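You operate a simulated robot arm through the tools that you are given. There is no shell and no other tool. Be economical: measure what you need, move in short steps, check, and stop when the job is done.

You are at the controls of a simulated two-armed robot. One attempt, no reset.

TASK
Wipe the old grease off bearing A with the red rag, then pump in fresh grease till it shows.
Fine: rag back in its place, no drip, only bearing A, grease line knob back to OFF, leave the power off. What is to be rubbed or washed off counts as gone when no trace of it is left.
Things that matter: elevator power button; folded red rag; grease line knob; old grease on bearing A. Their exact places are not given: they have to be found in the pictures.

It is judged by the outcome, as a careful person would: the job done as asked, and still so three seconds after it is handed in. It fails if anything else is knocked over, pushed out of place, dropped, spilled or broken.

THE ROBOT
Two 6-joint arms with fingered hands on one trunk, on a base that drives. Base frame: it is fixed to the floor where the robot stands at the start and does not move with it; the origin is under the middle of the robot, x ahead of it, y to its left, z up. Lengths are in mm, angles in rad, forces in N, time in s.
The left shoulder is at the start at [93, 155, 1190], the right one opposite. With the tool pointing down near the work surface each hand reaches from about 520 to 680 mm from the robot's upright axis, wherever it stands, measured 20 degrees to its own side. Places, roughly: elevator power button [200, -1200, 1000]; grease line knob [600, -100, 1100]; old grease on bearing A [800, 100, 700]. Payload 4 kg a hand.
The tool frame of a hand sits at the grasp point between the pads (the TCP): z along the fingers, y along the line on which they close. The tips reach 26 mm beyond it. The gripper opens to 132 mm. The gripper's body begins 73 mm behind the TCP. The gripper is a hand of 3 fingers: y runs from the thumb to the fingers, the wrist lies at [0, 0, -224] in the tool frame, and closing takes about 1.5 s.
Orientation is told as [roll, pitch, yaw] about the base's x, y, z axes, in that order, counted from this pose: with the fingers straight down and closing along the base's y, the tool's x points along the base's -x, its y along +y and its z along -z.

THE INTERFACE
- The arms move only by the tool move_arm. It takes "left_moves", "right_moves" or both (then of equal length, played together; a hand with none holds still); each is a list of rows, each a list of 6 numbers: the shift along the tool's x, y, z in mm, then the turn, a rotation vector about the tool's x, y, z in degrees. In form: [[x, y, z, wx, wy, wz], ...]. A call has 1 to 10 rows; each row shifts and turns the commanded pose from where the row before left it, along the tool's axes as they then stand. "left_hand" and "right_hand" are, for a hand that has rows, the opening, from 0 (shut) to 1 (fully open), set as the call begins (left out, the last holds). Rows are played at 5 a second. More than 50 mm and 0.15 rad between two rows, or a gripper value outside its range, and nothing of the call is played. Where a pose cannot be reached the arm comes as near as it can. A force on the tool above 90 N (or 10 N above the force at the start of the call, whichever is more), or a blocked arm, ends the call early, and 0.2 s more pass. Each finger travels about 153 mm/s and halts on what it meets, pressing with about 29 N; the grip force reading is that of the motor and also rises with nothing between the fingers. The clock runs only during rows and for 0.2 s after the last one: add rows that do not move to give the fingers time. The reply holds the time, the measured pose of the TCP, the force on the tool along the base axes, the opening and the grip force, in the units named above and with some noise, with the torque about the TCP (base axes, N m) and any sound that the robot's microphone picked up, and new pictures: "views" is both (left out), scene, wrist or none (wrist: the cameras of the hands that moved).
- Cameras (640 x 400 px; columns grow to the right, rows downward): "scene" is now at [160.5, -0.2, 1498.1]; the picture's right is [-0.07, -1.00, 0.00], its down [-0.57, 0.04, -0.82] and it looks along [0.82, -0.05, -0.58] (base axes); focal length 235 px, centre (320, 200). "left" rides on the left gripper at [-61, 3, -92] in its tool frame; the picture's right is [-0.05, -1.00, 0.00], its down [0.83, -0.04, -0.55] and it looks along [0.55, -0.03, 0.83] (tool axes); focal length 230 px, centre (320, 200). "right" rides on the right gripper at [62, 3, -92] in its tool frame; the picture's right is [-0.05, 1.00, 0.00], its down [-0.83, -0.04, -0.56] and it looks along [-0.55, -0.03, 0.83] (tool axes); focal length 230 px, centre (320, 200).
- lift_body(by): slides the trunk up (or, below 0, down) by that many mm; the arms and the scene camera ride with it, the base frame stays. It gives what a move gives, with no picture.
- roll_base(legs): drives the robot by 1 to 6 legs, each [ahead, turn to the left] in mm and rad, along the robot's own axes; the way and the turn of a leg run together, so that a leg with both is an arc; at most 1500 mm and 3.142 rad a leg. The arms and the cameras ride along, it lands a little off, and it stops where it bumps. It gives what a move gives, and a new picture of the scene camera.
- grasp_type(shape, hand): the hand has 3 fingers and takes this shape, open, in about a second: jaw (thumb against the fingers, like two jaws); tri (thumb and two fingers); tip (a fingertip pinch); poke (one finger out to press); point (the index stretched); flat (the hand flat); cup (the hand cupped); fist (a fist). The gripper value then closes the fingers along that shape, each until it touches; the sizes above hold for jaw. It gives what a move gives, with no picture.
- pan_tilt(pan, tilt): turns the head with the scene camera to pan (to the left, within 1.501 rad either way) and tilt (down, from -0.506 to 1.204), counted from straight ahead of the robot. It gives what a move gives, and a new picture of the scene camera.
- locate(camera, pixels): for up to 12 pixels [column, row] of the newest picture of that camera ("zoom" is the newest enlarged one), the place [x, y, z] in the base frame of the surface seen there, good to about 2 mm, but the place of the scene camera against the robot may be out by one fixed shift of up to 18 mm in any direction. It takes no simulated time.
- enlarge(camera, box): a new picture of the part [left, top, right, bottom] of that camera's present view, enlarged. It takes no simulated time.
- finish_job(): hands the job in; it is judged then, once.

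Keep the steps short. Do not move on a guess: measure, check each grasp and each placing, and mend mistakes. In all there are 80 turns and 260 pictures (those below and enlarged ones count). Leave the grippers open and the arms clear of the work at the hand-in unless told otherwise, and finish with a single line.

The tools are called after "Call:" as a command line: name --argument value ..., lists and objects as JSON in quotes. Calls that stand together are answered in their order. move_arm: Moves the arms, as the interface text tells. Its arguments: {"type":"object","properties":{"left_moves":{"type":"array"},"left_hand":{"type":"number"},"right_moves":{"type":"array"},"right_hand":{"type":"number"},"views":{"type":"string","enum":["both","scene","wrist","none"]}},"required":[]} The other tools are called the same way: lift_body (by) slides the trunk up or down; grasp_type (shape, hand) gives the hand a shape; roll_base (legs) drives the base; pan_tilt (pan, tilt) turns the head that bears the scene camera; locate (camera, pixels) gives the place of the surface under pixels of a picture; enlarge (camera, box) takes an enlarged picture of a part of a camera's view; finish_job () hands the job in.

At the start:

```text
time: 0.0
left_tool_pos: [484.6, 191.2, 1386.0]
left_tool_rot: [0.001, 0.001, 0.003]
left_wrist_force: [0.0, -0.2, -0.2]
left_moment: [0.04, 0.01, 0.0]
left_opening: 132.0
left_grip_force: 0.0
left_shape: jaw
right_tool_pos: [472.7, -308.0, 1352.7]
right_tool_rot: [0.0, 0.033, 0.006]
right_wrist_force: [0.1, -0.3, 0.0]
right_moment: [-0.03, -0.01, 0.0]
right_opening: 131.7
right_grip_force: 0.1
right_shape: jaw
trunk travel left (down, up): [-725.0, 115.0]
robot x, y, heading: [1.1, 2.1, -0.001]
head pan, tilt: [-0.065, 0.595]
```

scene: 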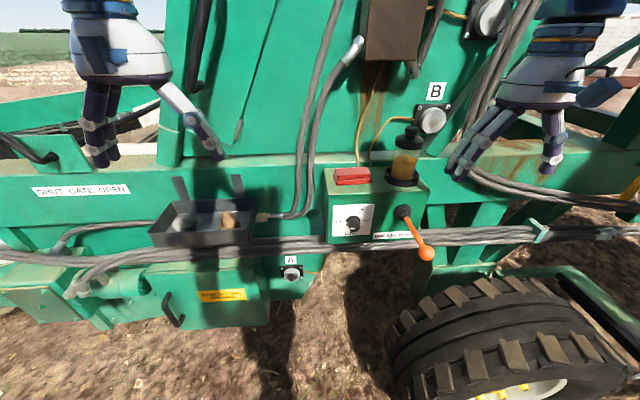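
right: 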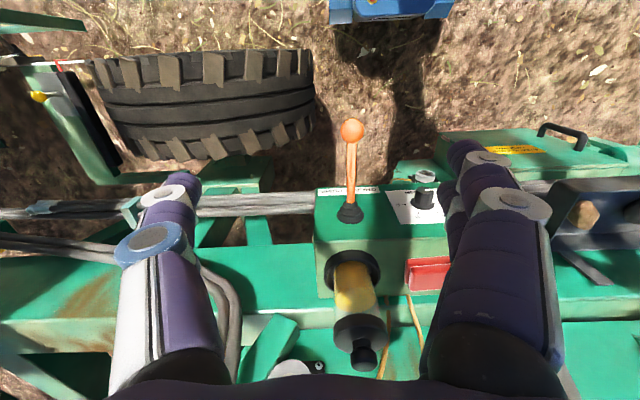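
left: 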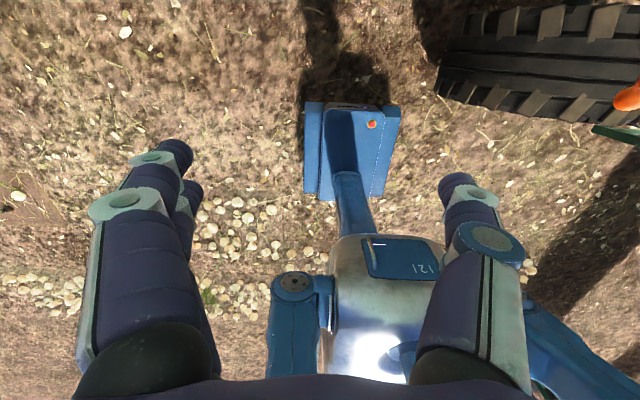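

I see the green box with the red rag (352,176), a knob on a white plate (352,222), an orange lever (415,235), and bearing A near (291,272). I'll enlarge these and measure.

Call:
enlarge --camera "scene" --box '[310, 110, 470, 270]'

Call:
enlarge --camera "scene" --box '[250, 240, 340, 310]'

Call:
locate --camera "scene" --pixels '[[352, 176], [338, 180], [368, 180], [352, 170], [354, 223], [338, 230], [403, 212], [426, 253], [291, 273], [291, 259], [432, 120], [405, 165]]'

```text
2.50 times, centred on (390, 190) of scene
```

zoom: 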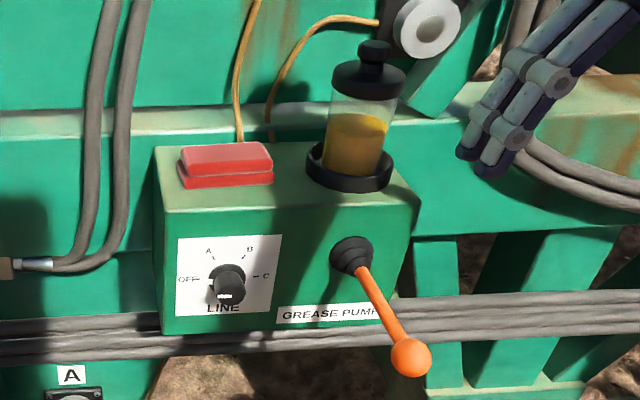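

```text
5.71 times, centred on (295, 275) of scene
```

zoom: 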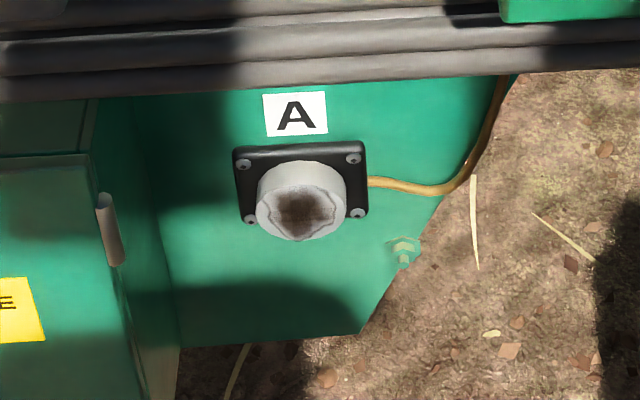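

```text
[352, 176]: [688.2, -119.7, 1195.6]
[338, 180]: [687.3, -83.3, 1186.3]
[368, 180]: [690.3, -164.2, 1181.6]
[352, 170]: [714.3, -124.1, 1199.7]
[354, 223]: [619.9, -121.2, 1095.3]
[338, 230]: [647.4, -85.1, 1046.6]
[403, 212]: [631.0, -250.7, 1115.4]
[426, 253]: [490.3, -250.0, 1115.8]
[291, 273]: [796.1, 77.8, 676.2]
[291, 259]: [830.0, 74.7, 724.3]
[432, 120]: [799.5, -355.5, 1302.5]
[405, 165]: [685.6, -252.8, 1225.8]
```

Now more obstacle points around bearing A, and a look to the right for the power button.

Call:
locate --camera "scene" --pixels '[[291, 252], [291, 240], [330, 245], [255, 285], [266, 320], [240, 290], [305, 296], [282, 273], [300, 273], [291, 266], [230, 250], [210, 215]]'

Call:
pan_tilt --pan -1.3 --tilt 0.4

```text
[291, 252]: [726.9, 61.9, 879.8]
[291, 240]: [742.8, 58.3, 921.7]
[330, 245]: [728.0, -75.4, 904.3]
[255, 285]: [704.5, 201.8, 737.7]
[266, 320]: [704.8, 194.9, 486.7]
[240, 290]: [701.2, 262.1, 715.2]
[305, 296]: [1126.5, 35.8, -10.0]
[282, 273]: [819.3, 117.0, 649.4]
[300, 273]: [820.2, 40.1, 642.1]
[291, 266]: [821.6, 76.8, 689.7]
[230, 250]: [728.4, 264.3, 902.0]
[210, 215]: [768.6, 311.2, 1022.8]
```

```text
time: 1.4
left_tool_pos: [468.9, 192.5, 1378.1]
left_tool_rot: [0.0, 0.029, 0.004]
left_wrist_force: [0.7, 0.8, -0.9]
left_moment: [0.03, 0.0, -0.02]
left_opening: 131.9
left_grip_force: 0.1
left_shape: jaw
right_tool_pos: [464.6, -307.4, 1331.2]
right_tool_rot: [-0.001, 0.099, 0.008]
right_wrist_force: [0.4, 0.4, -0.2]
right_moment: [-0.02, -0.01, -0.03]
right_opening: 131.8
right_grip_force: 0.0
right_shape: jaw
trunk travel left (down, up): [-725.0, 115.0]
robot x, y, heading: [-2.3, -5.1, -0.004]
head pan, tilt: [-1.3, 0.4]
```

scene: 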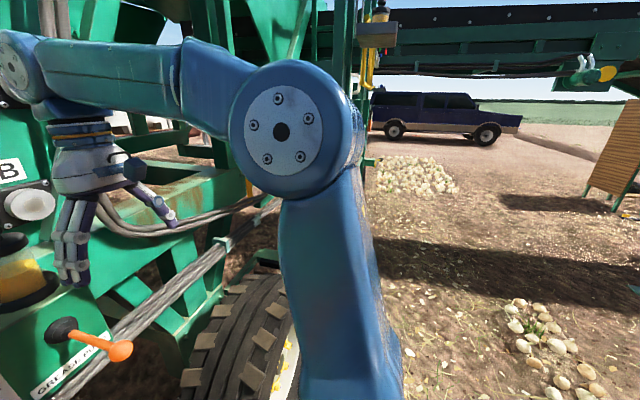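

The right arm blocks part of the view. I'll pan to the limit to look for the power button.

Call:
pan_tilt --pan -1.5 --tilt 0.3

Call:
enlarge --camera "scene" --box '[180, 0, 420, 150]'

```text
time: 2.1
left_tool_pos: [470.4, 191.9, 1376.7]
left_tool_rot: [0.0, 0.03, 0.005]
left_wrist_force: [0.6, -0.5, -0.1]
left_moment: [-0.02, 0.01, 0.0]
left_opening: 132.1
left_grip_force: 0.0
left_shape: jaw
right_tool_pos: [463.0, -307.5, 1330.4]
right_tool_rot: [-0.002, 0.099, 0.008]
right_wrist_force: [-0.5, 0.0, 0.6]
right_moment: [-0.02, 0.0, 0.0]
right_opening: 132.2
right_grip_force: 0.0
right_shape: jaw
trunk travel left (down, up): [-725.0, 115.0]
robot x, y, heading: [1.8, 0.3, -0.005]
head pan, tilt: [-1.499, 0.3]
```

scene: 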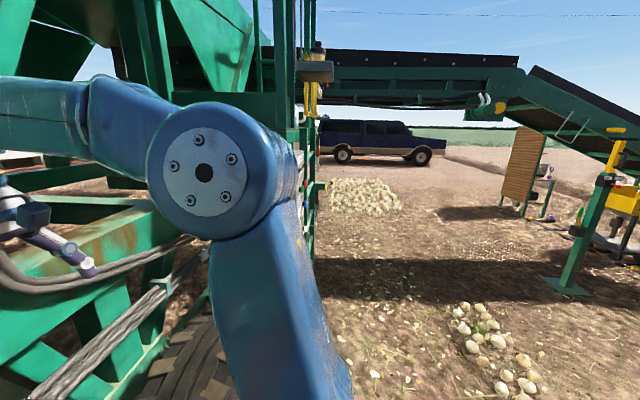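

```text
2.67 times, centred on (300, 75) of scene
```

zoom: 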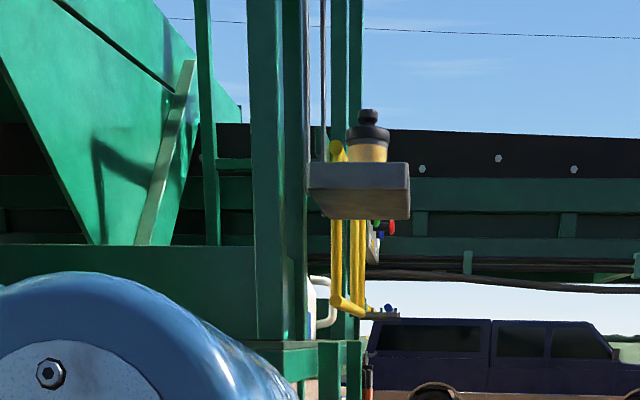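

Call:
enlarge --camera "scene" --box '[270, 60, 390, 260]'

Call:
locate --camera "scene" --pixels '[[316, 185], [308, 230], [322, 87], [318, 70], [606, 180]]'

```text
2.00 times, centred on (330, 160) of scene
```

zoom: 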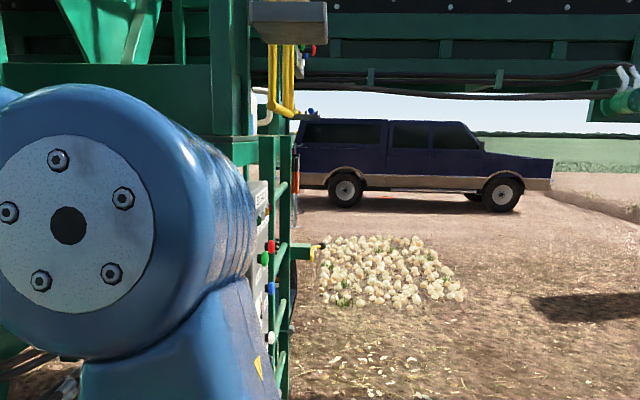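

```text
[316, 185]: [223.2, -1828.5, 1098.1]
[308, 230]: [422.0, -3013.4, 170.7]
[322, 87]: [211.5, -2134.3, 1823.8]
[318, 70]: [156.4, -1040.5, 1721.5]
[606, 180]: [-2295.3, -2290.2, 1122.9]
```

Button panel (red/green/blue) is over at the right; I will stay away from it. Head back to the work and measure rag and knob.

Call:
pan_tilt --pan -0.15 --tilt 0.6

Call:
enlarge --camera "scene" --box '[260, 130, 400, 250]'

```text
time: 3.6
left_tool_pos: [469.9, 192.9, 1377.0]
left_tool_rot: [0.001, 0.031, 0.003]
left_wrist_force: [0.2, 0.0, 0.0]
left_moment: [0.01, -0.02, -0.01]
left_opening: 131.9
left_grip_force: 0.0
left_shape: jaw
right_tool_pos: [464.1, -307.4, 1330.7]
right_tool_rot: [-0.001, 0.1, 0.006]
right_wrist_force: [0.0, 0.7, -0.1]
right_moment: [0.01, 0.02, -0.04]
right_opening: 132.0
right_grip_force: 0.1
right_shape: jaw
trunk travel left (down, up): [-725.0, 115.0]
robot x, y, heading: [1.2, 0.4, 0.002]
head pan, tilt: [-0.15, 0.6]
```

scene: 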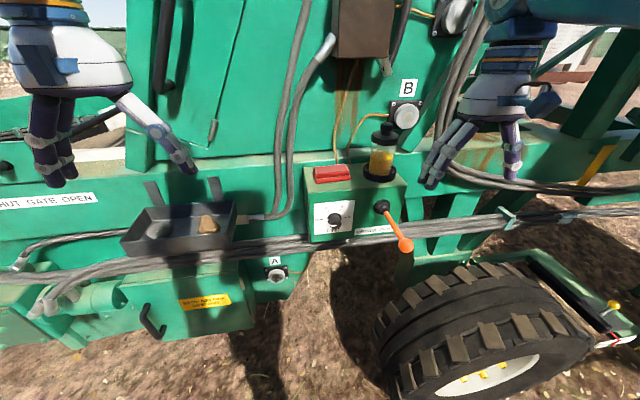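

```text
3.33 times, centred on (330, 190) of scene
```

zoom: 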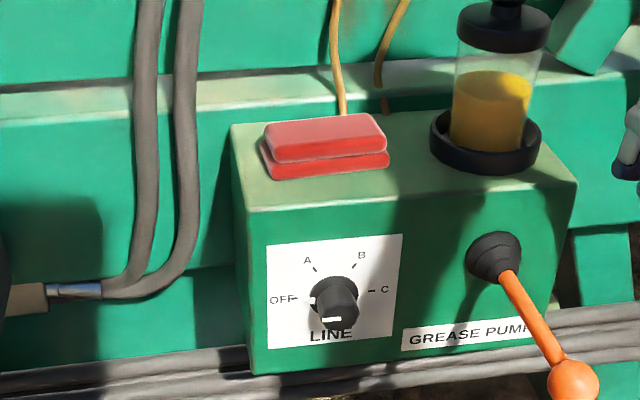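

Call:
locate --camera "zoom" --pixels '[[266, 172], [388, 160], [270, 160], [384, 148], [266, 128], [375, 118], [325, 135], [250, 205], [330, 195], [335, 280], [332, 312], [322, 320]]'

Call:
locate --camera "zoom" --pixels '[[435, 130], [440, 165], [490, 60], [570, 375], [490, 255], [507, 275], [530, 310], [305, 250], [355, 255], [292, 299], [378, 120], [240, 125]]'

```text
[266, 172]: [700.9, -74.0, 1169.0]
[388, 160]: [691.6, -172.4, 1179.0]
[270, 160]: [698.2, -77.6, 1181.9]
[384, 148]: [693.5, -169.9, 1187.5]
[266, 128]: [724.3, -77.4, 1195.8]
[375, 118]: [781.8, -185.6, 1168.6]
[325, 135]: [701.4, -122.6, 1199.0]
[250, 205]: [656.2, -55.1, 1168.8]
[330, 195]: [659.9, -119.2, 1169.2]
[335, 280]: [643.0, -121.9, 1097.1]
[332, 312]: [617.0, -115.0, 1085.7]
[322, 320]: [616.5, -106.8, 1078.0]
```

```text
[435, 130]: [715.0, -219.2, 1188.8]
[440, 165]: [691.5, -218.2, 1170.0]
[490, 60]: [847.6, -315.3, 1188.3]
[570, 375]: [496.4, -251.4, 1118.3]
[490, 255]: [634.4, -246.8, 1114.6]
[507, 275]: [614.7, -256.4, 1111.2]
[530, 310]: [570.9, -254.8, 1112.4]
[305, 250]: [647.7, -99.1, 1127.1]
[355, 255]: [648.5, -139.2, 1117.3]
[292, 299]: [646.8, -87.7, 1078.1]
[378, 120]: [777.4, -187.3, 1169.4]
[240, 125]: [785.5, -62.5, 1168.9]
```

Rag is about 98 (y) × 55 (x) × 30 thick on the box top z=1169. Check my base footprint in the left camera.

Call:
locate --camera "left" --pixels '[[310, 105], [395, 110], [350, 190], [400, 280], [290, 280], [560, 110], [480, 130], [350, 230], [540, 330], [420, 20]]'

Call:
locate --camera "scene" --pixels '[[160, 335], [125, 345], [255, 330], [385, 355], [420, 290], [440, 390], [180, 215], [335, 30], [380, 62], [283, 200], [327, 45], [235, 210]]'

```text
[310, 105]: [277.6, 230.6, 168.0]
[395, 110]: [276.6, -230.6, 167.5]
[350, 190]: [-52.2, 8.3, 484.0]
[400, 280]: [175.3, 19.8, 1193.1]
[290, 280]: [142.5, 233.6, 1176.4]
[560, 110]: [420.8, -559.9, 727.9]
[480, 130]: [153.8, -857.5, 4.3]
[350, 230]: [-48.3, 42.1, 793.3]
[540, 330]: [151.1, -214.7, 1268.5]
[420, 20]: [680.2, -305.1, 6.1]
```

```text
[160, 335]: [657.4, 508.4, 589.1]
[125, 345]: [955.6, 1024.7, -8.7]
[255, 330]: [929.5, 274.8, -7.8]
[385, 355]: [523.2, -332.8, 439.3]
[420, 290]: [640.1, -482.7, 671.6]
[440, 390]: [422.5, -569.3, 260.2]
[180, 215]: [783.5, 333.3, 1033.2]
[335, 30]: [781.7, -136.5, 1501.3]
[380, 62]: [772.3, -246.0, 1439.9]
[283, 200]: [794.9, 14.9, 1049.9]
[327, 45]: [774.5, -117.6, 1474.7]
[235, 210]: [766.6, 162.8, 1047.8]
```

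Clear. Base front at x≈280, width ±230; tyre starts at y<-330. I'll drive ahead 120 mm after raising the trunk 60.

Call:
lift_body --by 60

Call:
roll_base --legs '[[120, 0]]'

```text
time: 4.7
left_tool_pos: [471.5, 193.2, 1436.1]
left_tool_rot: [0.0, 0.034, 0.005]
left_wrist_force: [-0.2, -0.4, -0.2]
left_moment: [-0.01, -0.01, -0.02]
left_opening: 132.2
left_grip_force: 0.0
left_shape: jaw
right_tool_pos: [464.6, -309.1, 1388.7]
right_tool_rot: [0.001, 0.104, 0.006]
right_wrist_force: [-0.4, -0.4, 0.4]
right_moment: [0.01, 0.03, 0.02]
right_opening: 132.1
right_grip_force: 0.1
right_shape: jaw
trunk travel left (down, up): [-785.0, 55.0]
robot x, y, heading: [-1.0, -0.2, -0.002]
head pan, tilt: [-0.15, 0.6]
```

```text
time: 5.9
left_tool_pos: [564.0, 194.2, 1450.2]
left_tool_rot: [0.0, 0.0, 0.005]
left_wrist_force: [-1.4, 0.1, 1.6]
left_moment: [0.02, 0.0, 0.02]
left_opening: 131.9
left_grip_force: 0.1
left_shape: jaw
right_tool_pos: [560.3, -307.0, 1402.5]
right_tool_rot: [0.001, 0.069, 0.007]
right_wrist_force: [-1.5, 0.3, 0.9]
right_moment: [0.01, -0.09, 0.01]
right_opening: 132.1
right_grip_force: 0.1
right_shape: jaw
trunk travel left (down, up): [-785.0, 55.0]
robot x, y, heading: [120.9, 2.4, -0.003]
head pan, tilt: [-0.15, 0.6]
```

scene: 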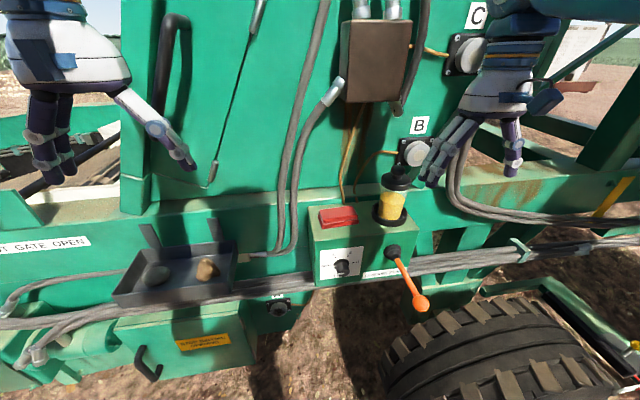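

Call:
locate --camera "scene" --pixels '[[345, 98], [375, 100], [405, 98], [375, 60], [362, 10], [400, 172], [396, 185], [338, 217], [320, 229], [357, 222], [334, 85], [420, 303]]'

Call:
enlarge --camera "scene" --box '[290, 0, 450, 310]'

```text
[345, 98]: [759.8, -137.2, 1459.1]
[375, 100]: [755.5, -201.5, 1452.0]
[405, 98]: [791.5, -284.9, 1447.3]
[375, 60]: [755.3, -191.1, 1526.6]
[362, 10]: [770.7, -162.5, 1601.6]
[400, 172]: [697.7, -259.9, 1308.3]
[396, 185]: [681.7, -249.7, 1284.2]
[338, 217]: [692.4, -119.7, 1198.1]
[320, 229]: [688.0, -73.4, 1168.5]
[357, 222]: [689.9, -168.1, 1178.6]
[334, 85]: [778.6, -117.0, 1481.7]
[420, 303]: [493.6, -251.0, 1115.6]
```

```text
1.29 times, centred on (370, 155) of scene
```

zoom: 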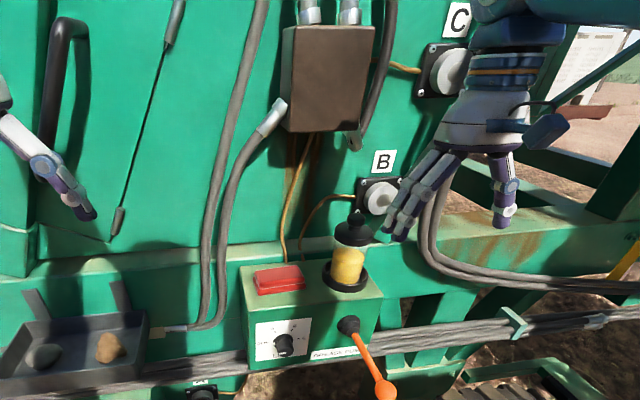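

Brown box front x=755, z>1450; reservoir top z≈1310 at y≈-255. I'll move the right hand to y≈-122 and pitch the fingers ~20° forward so the wrist stays off the brown box.

Call:
move_arm --right_moves '[[0, 46, 0, 0, -8, 0], [0, 46, 0, 0, -8, 0], [0, 46, 0, 0, -8, 0], [0, 47, 0, 0, 0, 0], [0, 0, 0, 0, 0, 0], [0, 0, 0, 0, 0, 0]]' --views "none"

```text
time: 7.3
left_tool_pos: [581.4, 192.1, 1418.2]
left_tool_rot: [-0.001, 0.088, 0.005]
left_wrist_force: [0.9, 0.0, -0.4]
left_moment: [0.06, -0.01, -0.01]
left_opening: 132.2
left_grip_force: 0.1
left_shape: jaw
right_tool_pos: [670.8, -122.7, 1408.1]
right_tool_rot: [0.002, -0.311, 0.006]
right_wrist_force: [-0.1, 1.2, -0.5]
right_moment: [0.02, -0.03, 0.02]
right_opening: 132.3
right_grip_force: 0.1
right_shape: jaw
right hand out of reach, approached as far as the arm can: row 1, 2, 3
trunk travel left (down, up): [-785.0, 55.0]
robot x, y, heading: [118.6, 3.8, 0.002]
head pan, tilt: [-0.15, 0.6]
```

Call:
move_arm --right_moves '[[1, 0, 34, 0, 0, 0], [1, 0, 33, 0, 0, 0], [1, 0, 33, 0, 0, 0], [0, 0, 0, 0, 0, 0]]'

```text
time: 8.3
left_tool_pos: [582.8, 192.1, 1417.0]
left_tool_rot: [-0.001, 0.09, 0.008]
left_wrist_force: [0.5, 0.1, 0.0]
left_moment: [-0.02, 0.01, -0.02]
left_opening: 131.7
left_grip_force: 0.1
left_shape: jaw
right_tool_pos: [695.6, -123.8, 1329.9]
right_tool_rot: [0.001, -0.352, 0.005]
right_wrist_force: [0.0, -0.9, 0.1]
right_moment: [-0.02, 0.0, 0.03]
right_opening: 132.2
right_grip_force: 0.1
right_shape: jaw
trunk travel left (down, up): [-785.0, 55.0]
robot x, y, heading: [119.8, 2.3, 0.002]
head pan, tilt: [-0.15, 0.6]
```

scene: 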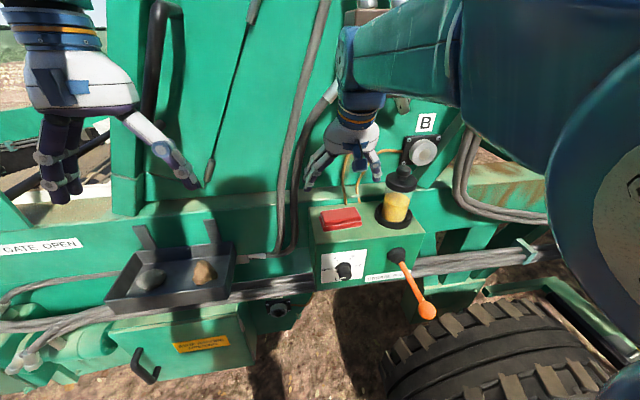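
right: 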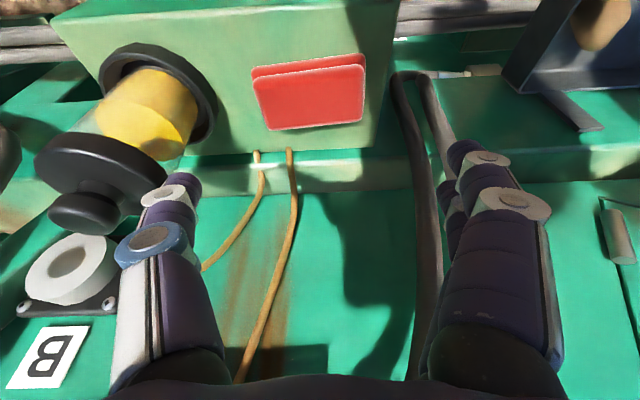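

Locate the rag from the wrist camera (no fixed shift there).

Call:
locate --camera "right" --pixels '[[262, 80], [360, 68], [268, 127], [360, 118], [310, 98], [255, 70], [320, 142], [205, 80], [185, 140], [60, 190], [411, 95], [330, 170]]'

Call:
enlarge --camera "right" --box '[220, 20, 420, 180]'

```text
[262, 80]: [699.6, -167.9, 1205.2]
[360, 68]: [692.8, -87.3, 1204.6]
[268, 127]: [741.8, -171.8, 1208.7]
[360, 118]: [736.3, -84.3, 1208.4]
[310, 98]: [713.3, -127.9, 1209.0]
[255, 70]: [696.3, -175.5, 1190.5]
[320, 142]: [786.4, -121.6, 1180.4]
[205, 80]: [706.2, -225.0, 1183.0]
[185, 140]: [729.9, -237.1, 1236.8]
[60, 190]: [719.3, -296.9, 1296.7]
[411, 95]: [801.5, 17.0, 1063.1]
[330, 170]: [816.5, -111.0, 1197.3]
```

```text
2.50 times, centred on (320, 100) of right
```

zoom: 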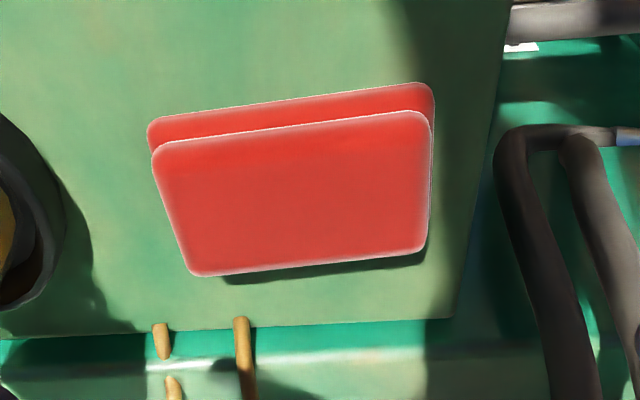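

Wrist frame: rag centre ≈ (718,-128), top 1209, box top 1180, yaw ≈ +4°. Descend to TCP z≈1215 with tips on the rag's sides.

Call:
move_arm --right_moves '[[5, -1, 29, 0, 0, -4], [5, -1, 29, 0, 0, 0], [4, -1, 29, 0, 0, 0], [4, -1, 28, 0, 0, 0], [0, 0, 0, 0, 0, 0], [0, 0, 0, 0, 0, 0]]'

```text
time: 9.7
left_tool_pos: [582.0, 193.9, 1417.6]
left_tool_rot: [0.002, 0.089, 0.006]
left_wrist_force: [-0.1, 0.1, 0.5]
left_moment: [0.04, 0.01, -0.01]
left_opening: 131.9
left_grip_force: 0.0
left_shape: jaw
right_tool_pos: [719.0, -127.7, 1219.2]
right_tool_rot: [-0.029, -0.351, 0.081]
right_wrist_force: [-0.7, 0.9, 0.6]
right_moment: [0.01, -0.01, 0.01]
right_opening: 131.8
right_grip_force: 0.1
right_shape: jaw
trunk travel left (down, up): [-785.0, 55.0]
robot x, y, heading: [117.5, 2.4, 0.002]
head pan, tilt: [-0.15, 0.6]
```

scene: 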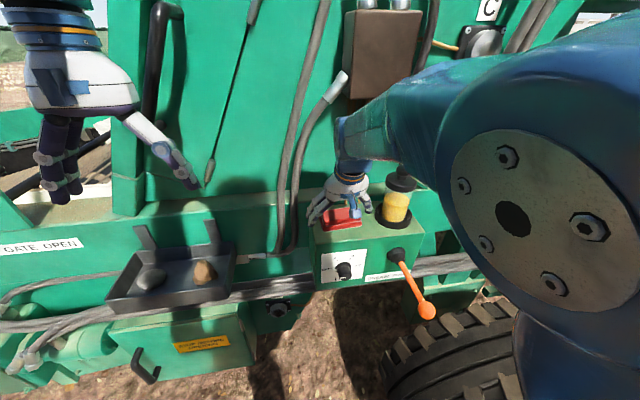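
right: 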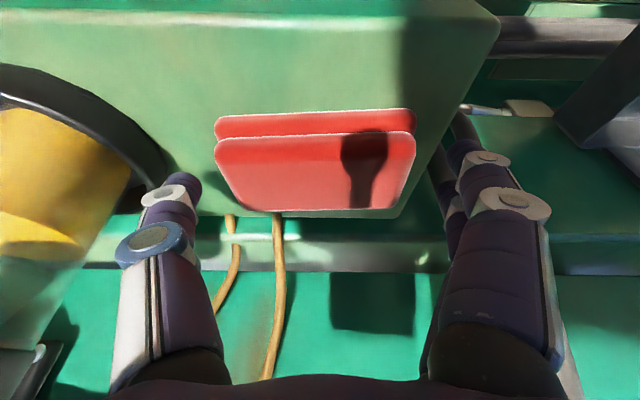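

Call:
locate --camera "right" --pixels '[[182, 180], [463, 150], [220, 120], [412, 115], [230, 200], [405, 200], [315, 170], [315, 212], [225, 150], [130, 130]]'

```text
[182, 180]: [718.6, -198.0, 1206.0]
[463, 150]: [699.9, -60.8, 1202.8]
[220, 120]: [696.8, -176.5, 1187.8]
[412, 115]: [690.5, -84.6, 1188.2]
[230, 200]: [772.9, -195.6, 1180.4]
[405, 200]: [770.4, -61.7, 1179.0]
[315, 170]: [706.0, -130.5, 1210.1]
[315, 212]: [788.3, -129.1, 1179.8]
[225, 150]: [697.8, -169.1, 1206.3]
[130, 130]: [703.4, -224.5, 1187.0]
```

Rag lies centred between the fingers. Lower 4 mm and close.

Call:
move_arm --right_moves '[[-1, -3, 4, 0, 0, 0], [0, 0, 0, 0, 0, 0]]' --views "none"

Call:
move_arm --right_moves '[[0, 0, 0, 0, 0, 0], [0, 0, 0, 0, 0, 0], [0, 0, 0, 0, 0, 0], [0, 0, 0, 0, 0, 0], [0, 0, 0, 0, 0, 0], [0, 0, 0, 0, 0, 0]]' --right_hand 0.4 --views "wrist"

```text
time: 10.3
left_tool_pos: [580.6, 192.6, 1417.3]
left_tool_rot: [-0.001, 0.088, 0.007]
left_wrist_force: [0.9, -0.5, -0.2]
left_moment: [-0.01, 0.01, -0.04]
left_opening: 132.0
left_grip_force: 0.0
left_shape: jaw
right_tool_pos: [720.1, -130.9, 1215.3]
right_tool_rot: [-0.026, -0.351, 0.08]
right_wrist_force: [-0.6, -0.6, 0.6]
right_moment: [-0.01, 0.01, 0.0]
right_opening: 131.8
right_grip_force: 0.0
right_shape: jaw
trunk travel left (down, up): [-785.0, 55.0]
robot x, y, heading: [122.6, 1.5, 0.001]
head pan, tilt: [-0.15, 0.6]
```

```text
time: 11.7
left_tool_pos: [582.3, 192.7, 1417.4]
left_tool_rot: [0.0, 0.089, 0.007]
left_wrist_force: [-0.2, -0.3, 0.4]
left_moment: [0.03, 0.04, -0.02]
left_opening: 131.9
left_grip_force: 0.0
left_shape: jaw
right_tool_pos: [721.3, -130.5, 1214.1]
right_tool_rot: [-0.026, -0.351, 0.081]
right_wrist_force: [0.2, 0.5, 0.9]
right_moment: [-0.02, 0.01, -0.01]
right_opening: 90.1
right_grip_force: 29.3
right_shape: jaw
trunk travel left (down, up): [-785.0, 55.0]
robot x, y, heading: [118.5, 1.5, 0.004]
head pan, tilt: [-0.15, 0.6]
```

right: 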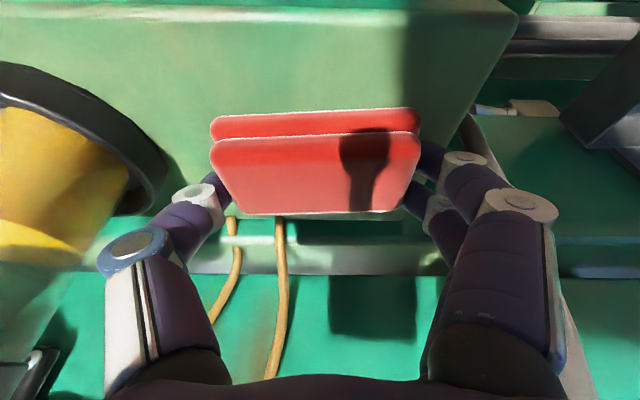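

Gripped (90 mm, 29 N). Lift 50 mm straight up and check.

Call:
move_arm --right_moves '[[-9, 0, -23, 0, 0, 0], [-9, 0, -24, 0, 0, 0], [0, 0, 0, 0, 0, 0]]'

```text
time: 12.5
left_tool_pos: [583.7, 193.5, 1416.7]
left_tool_rot: [0.0, 0.09, 0.006]
left_wrist_force: [0.2, -0.6, 0.6]
left_moment: [0.02, 0.0, -0.01]
left_opening: 131.8
left_grip_force: 0.0
left_shape: jaw
right_tool_pos: [721.1, -129.5, 1266.1]
right_tool_rot: [-0.027, -0.35, 0.08]
right_wrist_force: [-0.1, 0.9, 0.0]
right_moment: [0.01, -0.02, -0.02]
right_opening: 90.4
right_grip_force: 29.4
right_shape: jaw
trunk travel left (down, up): [-785.0, 55.0]
robot x, y, heading: [118.1, -0.5, 0.001]
head pan, tilt: [-0.15, 0.6]
```

scene: 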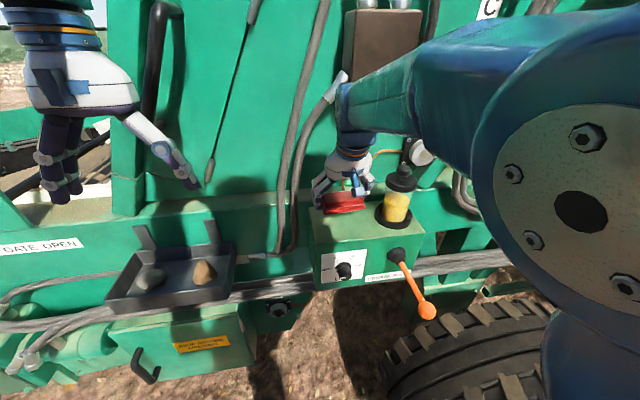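
right: 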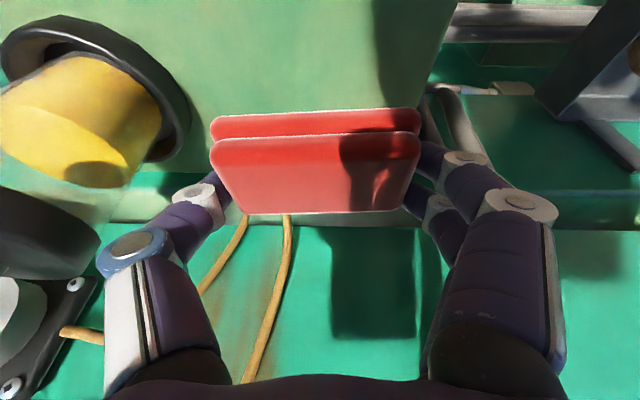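

Rag held well. Retract the right hand and bring it to y≈+75, while moving the left arm out of the way to the left.

Call:
move_arm --right_moves '[[34, 0, -12, 0, 0, 0], [34, 0, -12, 0, 0, 0], [34, 0, -12, 0, 0, 0], [34, 0, -12, 0, 0, 0], [34, 0, -12, 0, 0, 0], [0, 40, 0, 0, 0, 0], [0, 40, 0, 0, 0, 0], [0, 40, 0, 0, 0, 0], [0, 40, 0, 0, 0, 0], [0, 40, 0, 0, 0, 0]]' --left_moves '[[16, 36, 0, 0, 0, 0], [16, 36, 0, 0, 0, 0], [16, 36, 0, 0, 0, 0], [16, 36, 0, 0, 0, 0], [16, 36, 0, 0, 0, 0], [0, 0, 0, 0, 0, 0], [0, 0, 0, 0, 0, 0], [0, 0, 0, 0, 0, 0], [0, 0, 0, 0, 0, 0], [0, 0, 0, 0, 0, 0]]'

```text
time: 14.9
left_tool_pos: [554.1, 379.9, 1440.9]
left_tool_rot: [0.002, 0.131, 0.003]
left_wrist_force: [0.1, -0.9, -0.2]
left_moment: [0.0, 0.01, 0.0]
left_opening: 132.3
left_grip_force: 0.0
left_shape: jaw
left hand out of reach, approached as far as the arm can: row 1, 2, 3, 4, 5
right_tool_pos: [645.8, -103.1, 1222.2]
right_tool_rot: [0.084, -0.214, 0.032]
right_wrist_force: [0.2, -0.3, -1.1]
right_moment: [0.01, 0.02, -0.03]
right_opening: 88.0
right_grip_force: 28.8
right_shape: jaw
right hand out of reach, approached as far as the arm can: row 2, 3, 4, 5, 6, 7, 8, 9, 10
trunk travel left (down, up): [-785.0, 55.0]
robot x, y, heading: [118.8, 3.6, 0.006]
head pan, tilt: [-0.15, 0.6]
stopped in row 10 (right hand): the arm was blocked; the commanded pose is now the measured one
```

scene: 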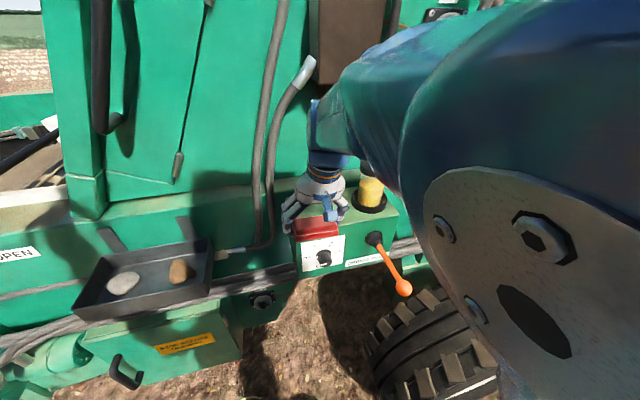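
right: 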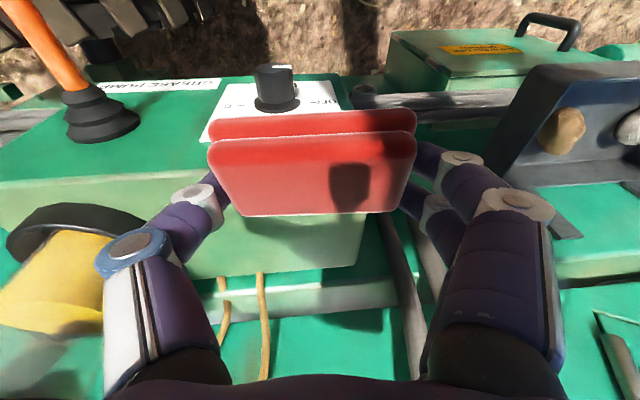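
left: 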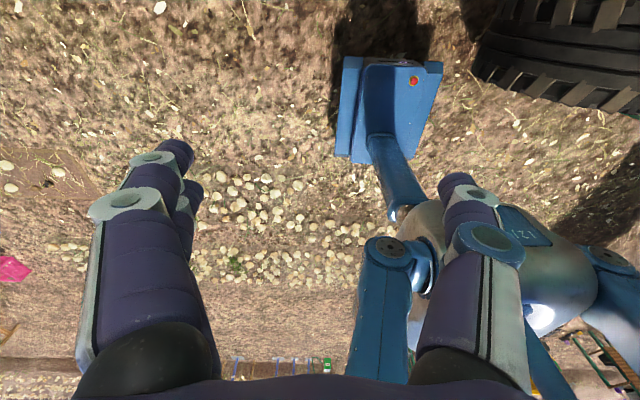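

The arm folded to its inner limit (needs >~520 from my axis). I'll drive back straight instead, then lane-shift to the left with two arcs.

Call:
roll_base --legs '[[-420, 0]]'

```text
time: 17.5
left_tool_pos: [133.9, 378.3, 1457.6]
left_tool_rot: [-0.001, 0.093, -0.002]
left_wrist_force: [0.6, -0.3, 0.0]
left_moment: [-0.02, 0.01, -0.02]
left_opening: 132.0
left_grip_force: 0.2
left_shape: jaw
right_tool_pos: [228.5, -103.7, 1232.0]
right_tool_rot: [0.071, -0.234, 0.032]
right_wrist_force: [0.1, -0.5, -0.2]
right_moment: [-0.05, -0.01, 0.0]
right_opening: 88.8
right_grip_force: 28.8
right_shape: jaw
trunk travel left (down, up): [-785.0, 55.0]
robot x, y, heading: [-302.7, 3.4, 0.004]
head pan, tilt: [-0.15, 0.6]
```

scene: 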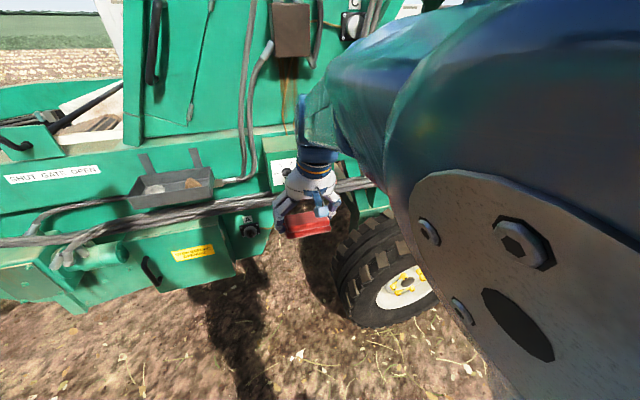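

Now lower the trunk here in open space, then shift.

Call:
lift_body --by -480

Call:
roll_base --legs '[[170, 0.8], [170, -0.8]]'

```text
refused: -480 is not a number from -400 to 400
```

```text
time: 22.3
left_tool_pos: [438.6, 515.1, 1452.5]
left_tool_rot: [0.004, 0.113, 0.005]
left_wrist_force: [0.1, -0.3, 0.6]
left_moment: [0.02, -0.02, -0.01]
left_opening: 131.9
left_grip_force: 0.0
left_shape: jaw
right_tool_pos: [521.5, 28.4, 1218.4]
right_tool_rot: [0.083, -0.187, 0.037]
right_wrist_force: [-0.5, -0.2, -0.6]
right_moment: [-0.02, -0.02, 0.02]
right_opening: 88.5
right_grip_force: 29.2
right_shape: jaw
trunk travel left (down, up): [-785.0, 55.0]
robot x, y, heading: [5.3, 132.2, -0.002]
head pan, tilt: [-0.15, 0.6]
```

scene: 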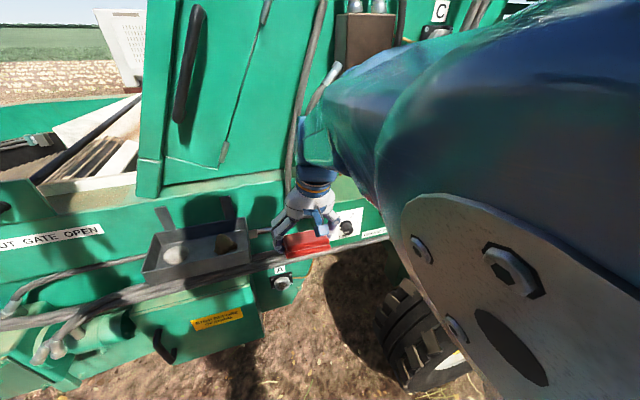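

Pose as planned; hand x≈521, nothing under it before x≈650. Lower in two steps.

Call:
lift_body --by -300

Call:
lift_body --by -200

Call:
pan_tilt --pan -0.1 --tilt 0.3

```text
time: 25.3
left_tool_pos: [428.2, 515.2, 1136.8]
left_tool_rot: [0.001, 0.17, 0.004]
left_wrist_force: [-0.4, 0.1, -0.1]
left_moment: [0.01, 0.02, -0.01]
left_opening: 132.1
left_grip_force: 0.0
left_shape: jaw
right_tool_pos: [500.2, 27.4, 908.5]
right_tool_rot: [0.132, -0.149, 0.017]
right_wrist_force: [0.6, -0.2, -0.3]
right_moment: [-0.01, -0.02, 0.0]
right_opening: 88.6
right_grip_force: 29.0
right_shape: jaw
trunk travel left (down, up): [-485.0, 355.0]
robot x, y, heading: [5.9, 135.8, -0.003]
head pan, tilt: [-0.15, 0.6]
```

```text
time: 27.5
left_tool_pos: [426.0, 514.7, 939.0]
left_tool_rot: [0.001, 0.158, 0.006]
left_wrist_force: [-0.3, -0.5, -0.8]
left_moment: [0.03, 0.0, -0.01]
left_opening: 131.9
left_grip_force: 0.0
left_shape: jaw
right_tool_pos: [498.9, 27.0, 696.8]
right_tool_rot: [0.125, -0.125, 0.02]
right_wrist_force: [0.8, 0.6, -0.5]
right_moment: [-0.01, 0.02, 0.03]
right_opening: 88.7
right_grip_force: 28.7
right_shape: jaw
trunk travel left (down, up): [-285.0, 555.0]
robot x, y, heading: [3.8, 133.5, 0.003]
head pan, tilt: [-0.15, 0.6]
```

```text
time: 28.3
left_tool_pos: [425.7, 516.3, 940.3]
left_tool_rot: [0.001, 0.158, 0.005]
left_wrist_force: [0.5, -0.4, -0.5]
left_moment: [0.03, 0.03, 0.03]
left_opening: 132.0
left_grip_force: 0.1
left_shape: jaw
right_tool_pos: [498.6, 27.7, 698.2]
right_tool_rot: [0.124, -0.122, 0.021]
right_wrist_force: [0.0, 0.4, -0.4]
right_moment: [-0.01, 0.0, 0.0]
right_opening: 88.6
right_grip_force: 28.8
right_shape: jaw
trunk travel left (down, up): [-285.0, 555.0]
robot x, y, heading: [5.6, 134.2, -0.0]
head pan, tilt: [-0.099, 0.3]
```

scene: 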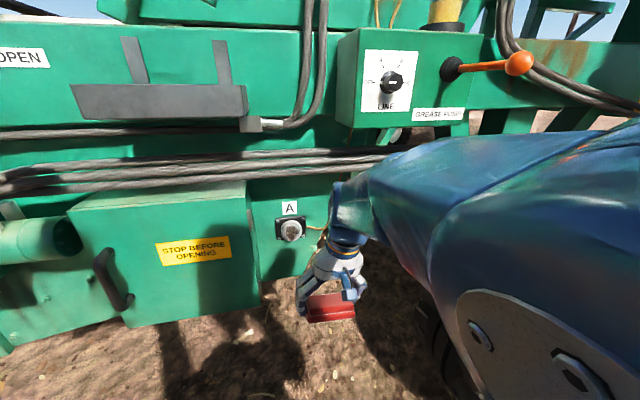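

Bearing A is in clear view at (291,230). Rotate the right hand so the fingers point forward, creeping ahead to a stand-off.

Call:
move_arm --right_moves '[[-18, 0, 2, 4, -7, 0], [-18, 0, 5, 3, -7.5, 0], [-17, 0, 7, 0, -8, 0], [-16, 0, 9, 0, -8, 0], [-14, 0, 11, 0, -8, 0], [-13, 0, 13, 0, -8, 0], [-11, 0, 14, 0, -8, 0], [-8, 0, 16, 0, -8, 0], [-6, 0, 17, 0, -8, 0], [-4, 0, 17, 0, -8, 0]]'

```text
time: 30.5
left_tool_pos: [425.9, 514.4, 940.1]
left_tool_rot: [0.001, 0.158, 0.006]
left_wrist_force: [0.1, 0.1, -1.0]
left_moment: [0.03, 0.02, 0.05]
left_opening: 132.3
left_grip_force: 0.0
left_shape: jaw
right_tool_pos: [691.9, 7.9, 842.5]
right_tool_rot: [0.018, -1.153, -0.063]
right_wrist_force: [-0.1, 0.3, -0.1]
right_moment: [-0.05, 0.02, 0.01]
right_opening: 88.5
right_grip_force: 29.0
right_shape: jaw
right hand out of reach, approached as far as the arm can: row 1, 2, 3, 4, 6, 7, 8, 9, 10
trunk travel left (down, up): [-285.0, 555.0]
robot x, y, heading: [5.9, 135.6, 0.001]
head pan, tilt: [-0.099, 0.3]
```

scene: 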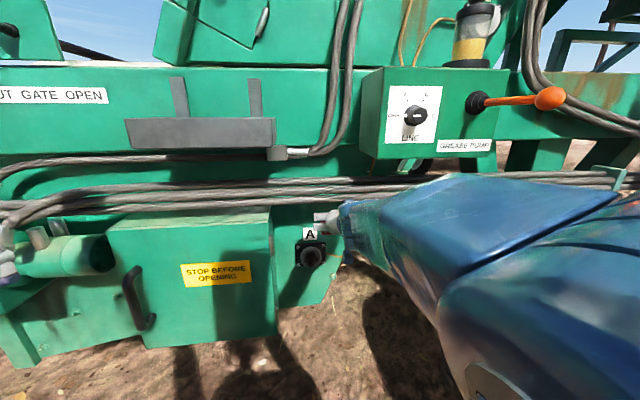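
right: 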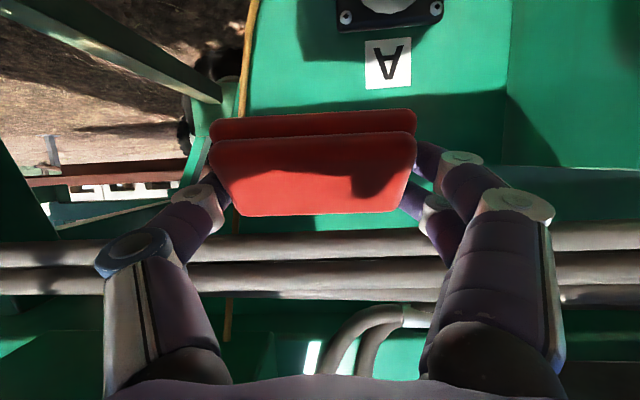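

The target is too close to my body for the wrist. Back off 130 mm, then extend forward.

Call:
roll_base --legs '[[-130, 0]]'

Call:
move_arm --right_moves '[[0, 0, 30, 0, 0, 0], [0, 0, 30, 0, 0, 0], [0, 0, 30, 0, 0, 0], [0, 0, 0, 0, 0, 0]]'

```text
time: 31.8
left_tool_pos: [295.8, 514.2, 940.2]
left_tool_rot: [0.002, 0.157, 0.001]
left_wrist_force: [-0.3, -0.4, 0.3]
left_moment: [-0.01, -0.07, -0.02]
left_opening: 132.0
left_grip_force: 0.1
left_shape: jaw
right_tool_pos: [562.1, 6.2, 840.2]
right_tool_rot: [0.014, -1.148, -0.062]
right_wrist_force: [-0.4, -0.4, -1.0]
right_moment: [0.01, 0.01, 0.02]
right_opening: 88.7
right_grip_force: 28.8
right_shape: jaw
trunk travel left (down, up): [-285.0, 555.0]
robot x, y, heading: [-123.0, 130.7, -0.002]
head pan, tilt: [-0.099, 0.3]
```

scene: 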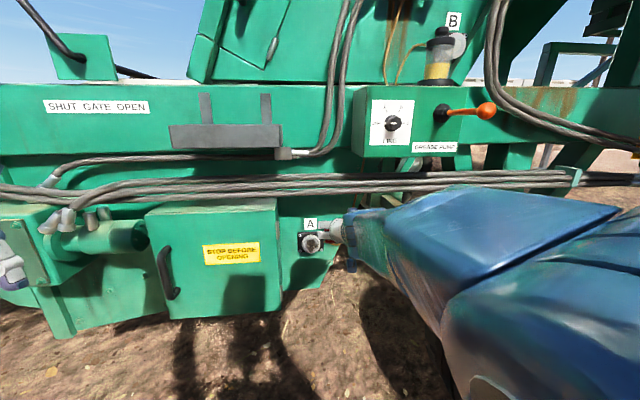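

```text
time: 32.8
left_tool_pos: [292.1, 514.1, 928.5]
left_tool_rot: [0.001, 0.203, 0.001]
left_wrist_force: [0.1, 0.2, -0.9]
left_moment: [0.03, 0.02, 0.01]
left_opening: 132.3
left_grip_force: 0.0
left_shape: jaw
right_tool_pos: [623.9, 2.7, 823.6]
right_tool_rot: [0.016, -1.164, -0.064]
right_wrist_force: [0.3, 0.5, -2.1]
right_moment: [-0.01, -0.01, 0.01]
right_opening: 88.6
right_grip_force: 29.3
right_shape: jaw
right hand out of reach, approached as far as the arm can: row 1
trunk travel left (down, up): [-285.0, 555.0]
robot x, y, heading: [-125.7, 131.1, -0.0]
head pan, tilt: [-0.099, 0.3]
```

scene: 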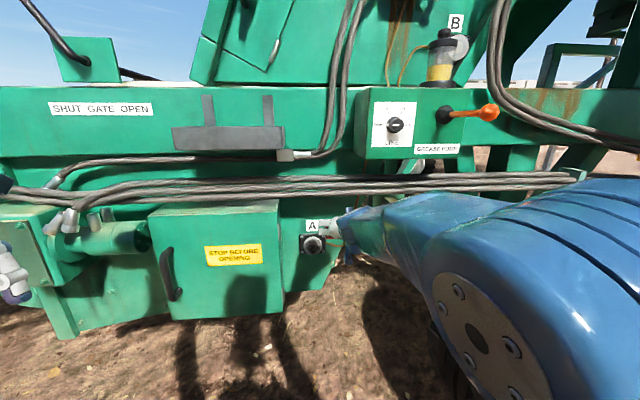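
right: 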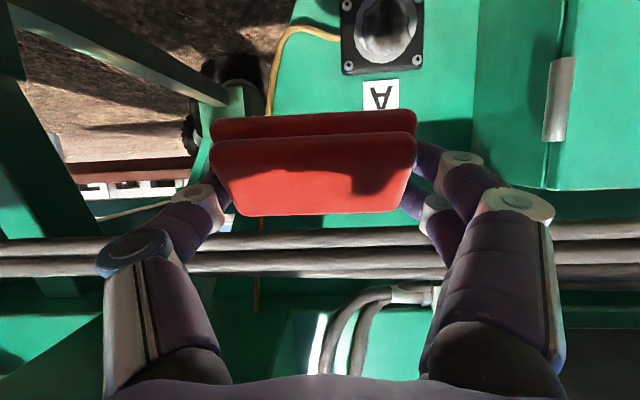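

Now reachable. Rotate on to fingers slightly up (so the rag's underside faces the cap) and lower to A's height at stand-off.

Call:
locate --camera "right" --pixels '[[385, 32], [365, 30], [406, 30], [385, 55], [348, 60], [415, 58]]'

Call:
move_arm --right_moves '[[19, 12, 19, -1, -7.2, 0], [21, 12, 16, -1, -7.2, 0], [23, 12, 14, -1, -7.2, 0], [25, 13, 11, -0.7, -7.2, 0], [26, 13, 7, 0, -7.2, 0], [26, 13, 4, 0, -7.2, 0], [0, 0, 0, 0, 0, 0], [0, 0, 0, 0, 0, 0]]'

```text
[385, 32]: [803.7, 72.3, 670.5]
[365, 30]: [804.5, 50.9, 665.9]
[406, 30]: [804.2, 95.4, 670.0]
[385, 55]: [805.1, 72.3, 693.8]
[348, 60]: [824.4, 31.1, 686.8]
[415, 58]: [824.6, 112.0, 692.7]
```

```text
time: 34.6
left_tool_pos: [294.0, 514.4, 927.7]
left_tool_rot: [0.003, 0.202, 0.003]
left_wrist_force: [0.2, 0.2, -0.9]
left_moment: [-0.01, 0.0, -0.04]
left_opening: 131.9
left_grip_force: 0.1
left_shape: jaw
right_tool_pos: [675.1, 62.6, 675.7]
right_tool_rot: [3.134, -1.28, 3.122]
right_wrist_force: [0.0, 0.1, -0.6]
right_moment: [-0.01, 0.03, 0.05]
right_opening: 88.5
right_grip_force: 28.9
right_shape: jaw
right hand out of reach, approached as far as the arm can: row 1
trunk travel left (down, up): [-285.0, 555.0]
robot x, y, heading: [-124.7, 135.6, 0.005]
head pan, tilt: [-0.099, 0.3]
```

scene: 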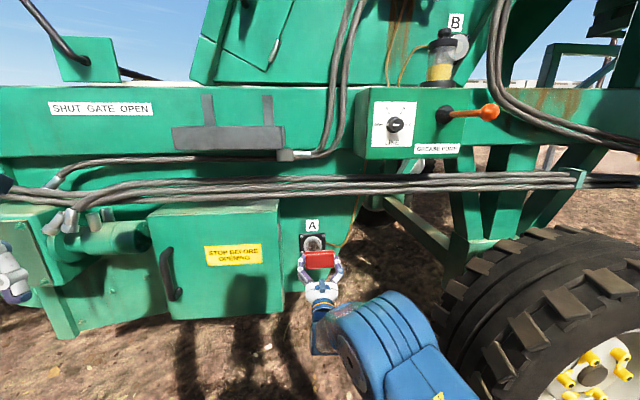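
right: 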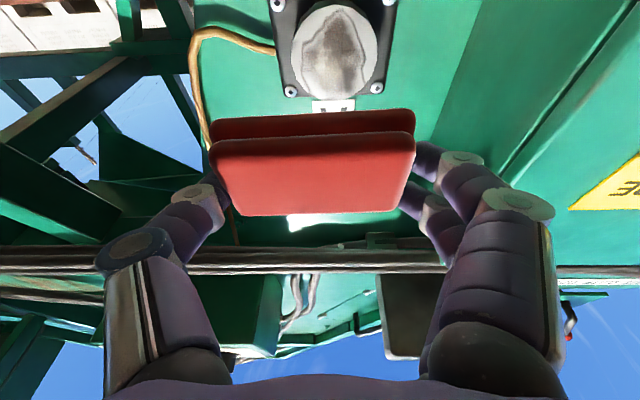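

Call:
locate --camera "right" --pixels '[[335, 50], [296, 50], [374, 50], [335, 5], [335, 98], [320, 78], [335, 25], [310, 115], [310, 145], [230, 150], [400, 145], [376, 88]]'

Call:
enlarge --camera "right" --box '[260, 0, 420, 110]'

```text
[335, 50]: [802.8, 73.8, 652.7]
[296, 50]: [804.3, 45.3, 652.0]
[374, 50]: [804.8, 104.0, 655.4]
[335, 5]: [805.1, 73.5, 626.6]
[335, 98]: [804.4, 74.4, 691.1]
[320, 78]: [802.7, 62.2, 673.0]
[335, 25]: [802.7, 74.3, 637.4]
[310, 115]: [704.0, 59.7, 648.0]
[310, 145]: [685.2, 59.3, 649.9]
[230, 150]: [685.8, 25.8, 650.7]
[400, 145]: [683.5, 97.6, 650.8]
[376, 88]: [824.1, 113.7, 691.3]
```

```text
3.64 times, centred on (340, 55) of right
```

zoom: 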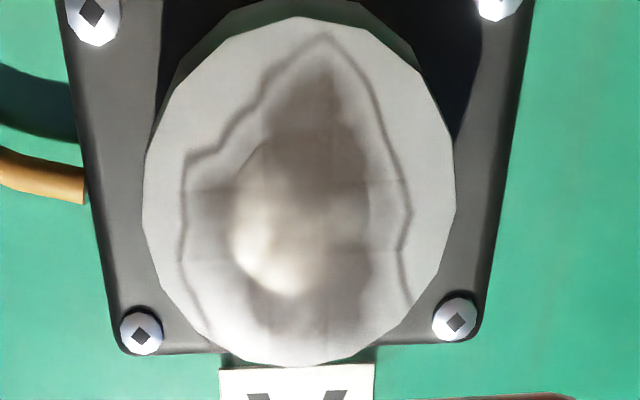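

Cap face at x≈804, centre (y 74.5, z 659), radius ~33; rag's face ≈ x 705. Square up and approach to ~14 mm.

Call:
move_arm --right_moves '[[0, 0, 0, -1, -3.4, 0], [14, 4.7, 25, 0, 0, 0], [14, 4.7, 25, 0, 0, 0], [14, 4.7, 25, 0, 0, 0], [0, 0, 0, 0, 0, 0]]'

```text
time: 35.8
left_tool_pos: [292.2, 513.9, 928.1]
left_tool_rot: [0.002, 0.203, 0.003]
left_wrist_force: [0.0, 0.9, -0.5]
left_moment: [0.0, 0.01, 0.02]
left_opening: 131.9
left_grip_force: 0.1
left_shape: jaw
right_tool_pos: [763.3, 75.4, 659.1]
right_tool_rot: [-3.131, -1.217, 3.121]
right_wrist_force: [-0.5, -0.2, 0.1]
right_moment: [-0.03, 0.05, 0.01]
right_opening: 88.8
right_grip_force: 28.9
right_shape: jaw
right hand out of reach, approached as far as the arm can: row 4
trunk travel left (down, up): [-285.0, 555.0]
robot x, y, heading: [-123.9, 135.6, -0.001]
head pan, tilt: [-0.099, 0.3]
```

scene: 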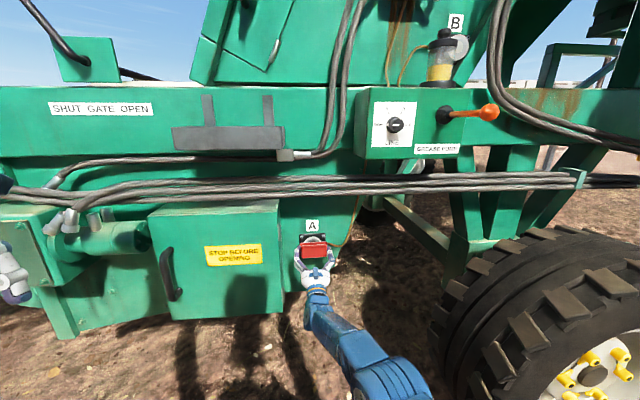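
right: 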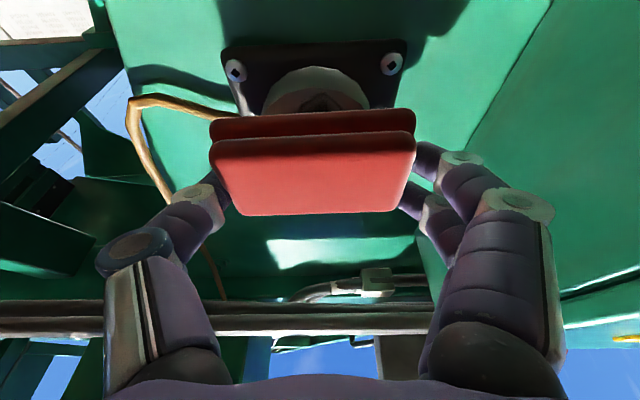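

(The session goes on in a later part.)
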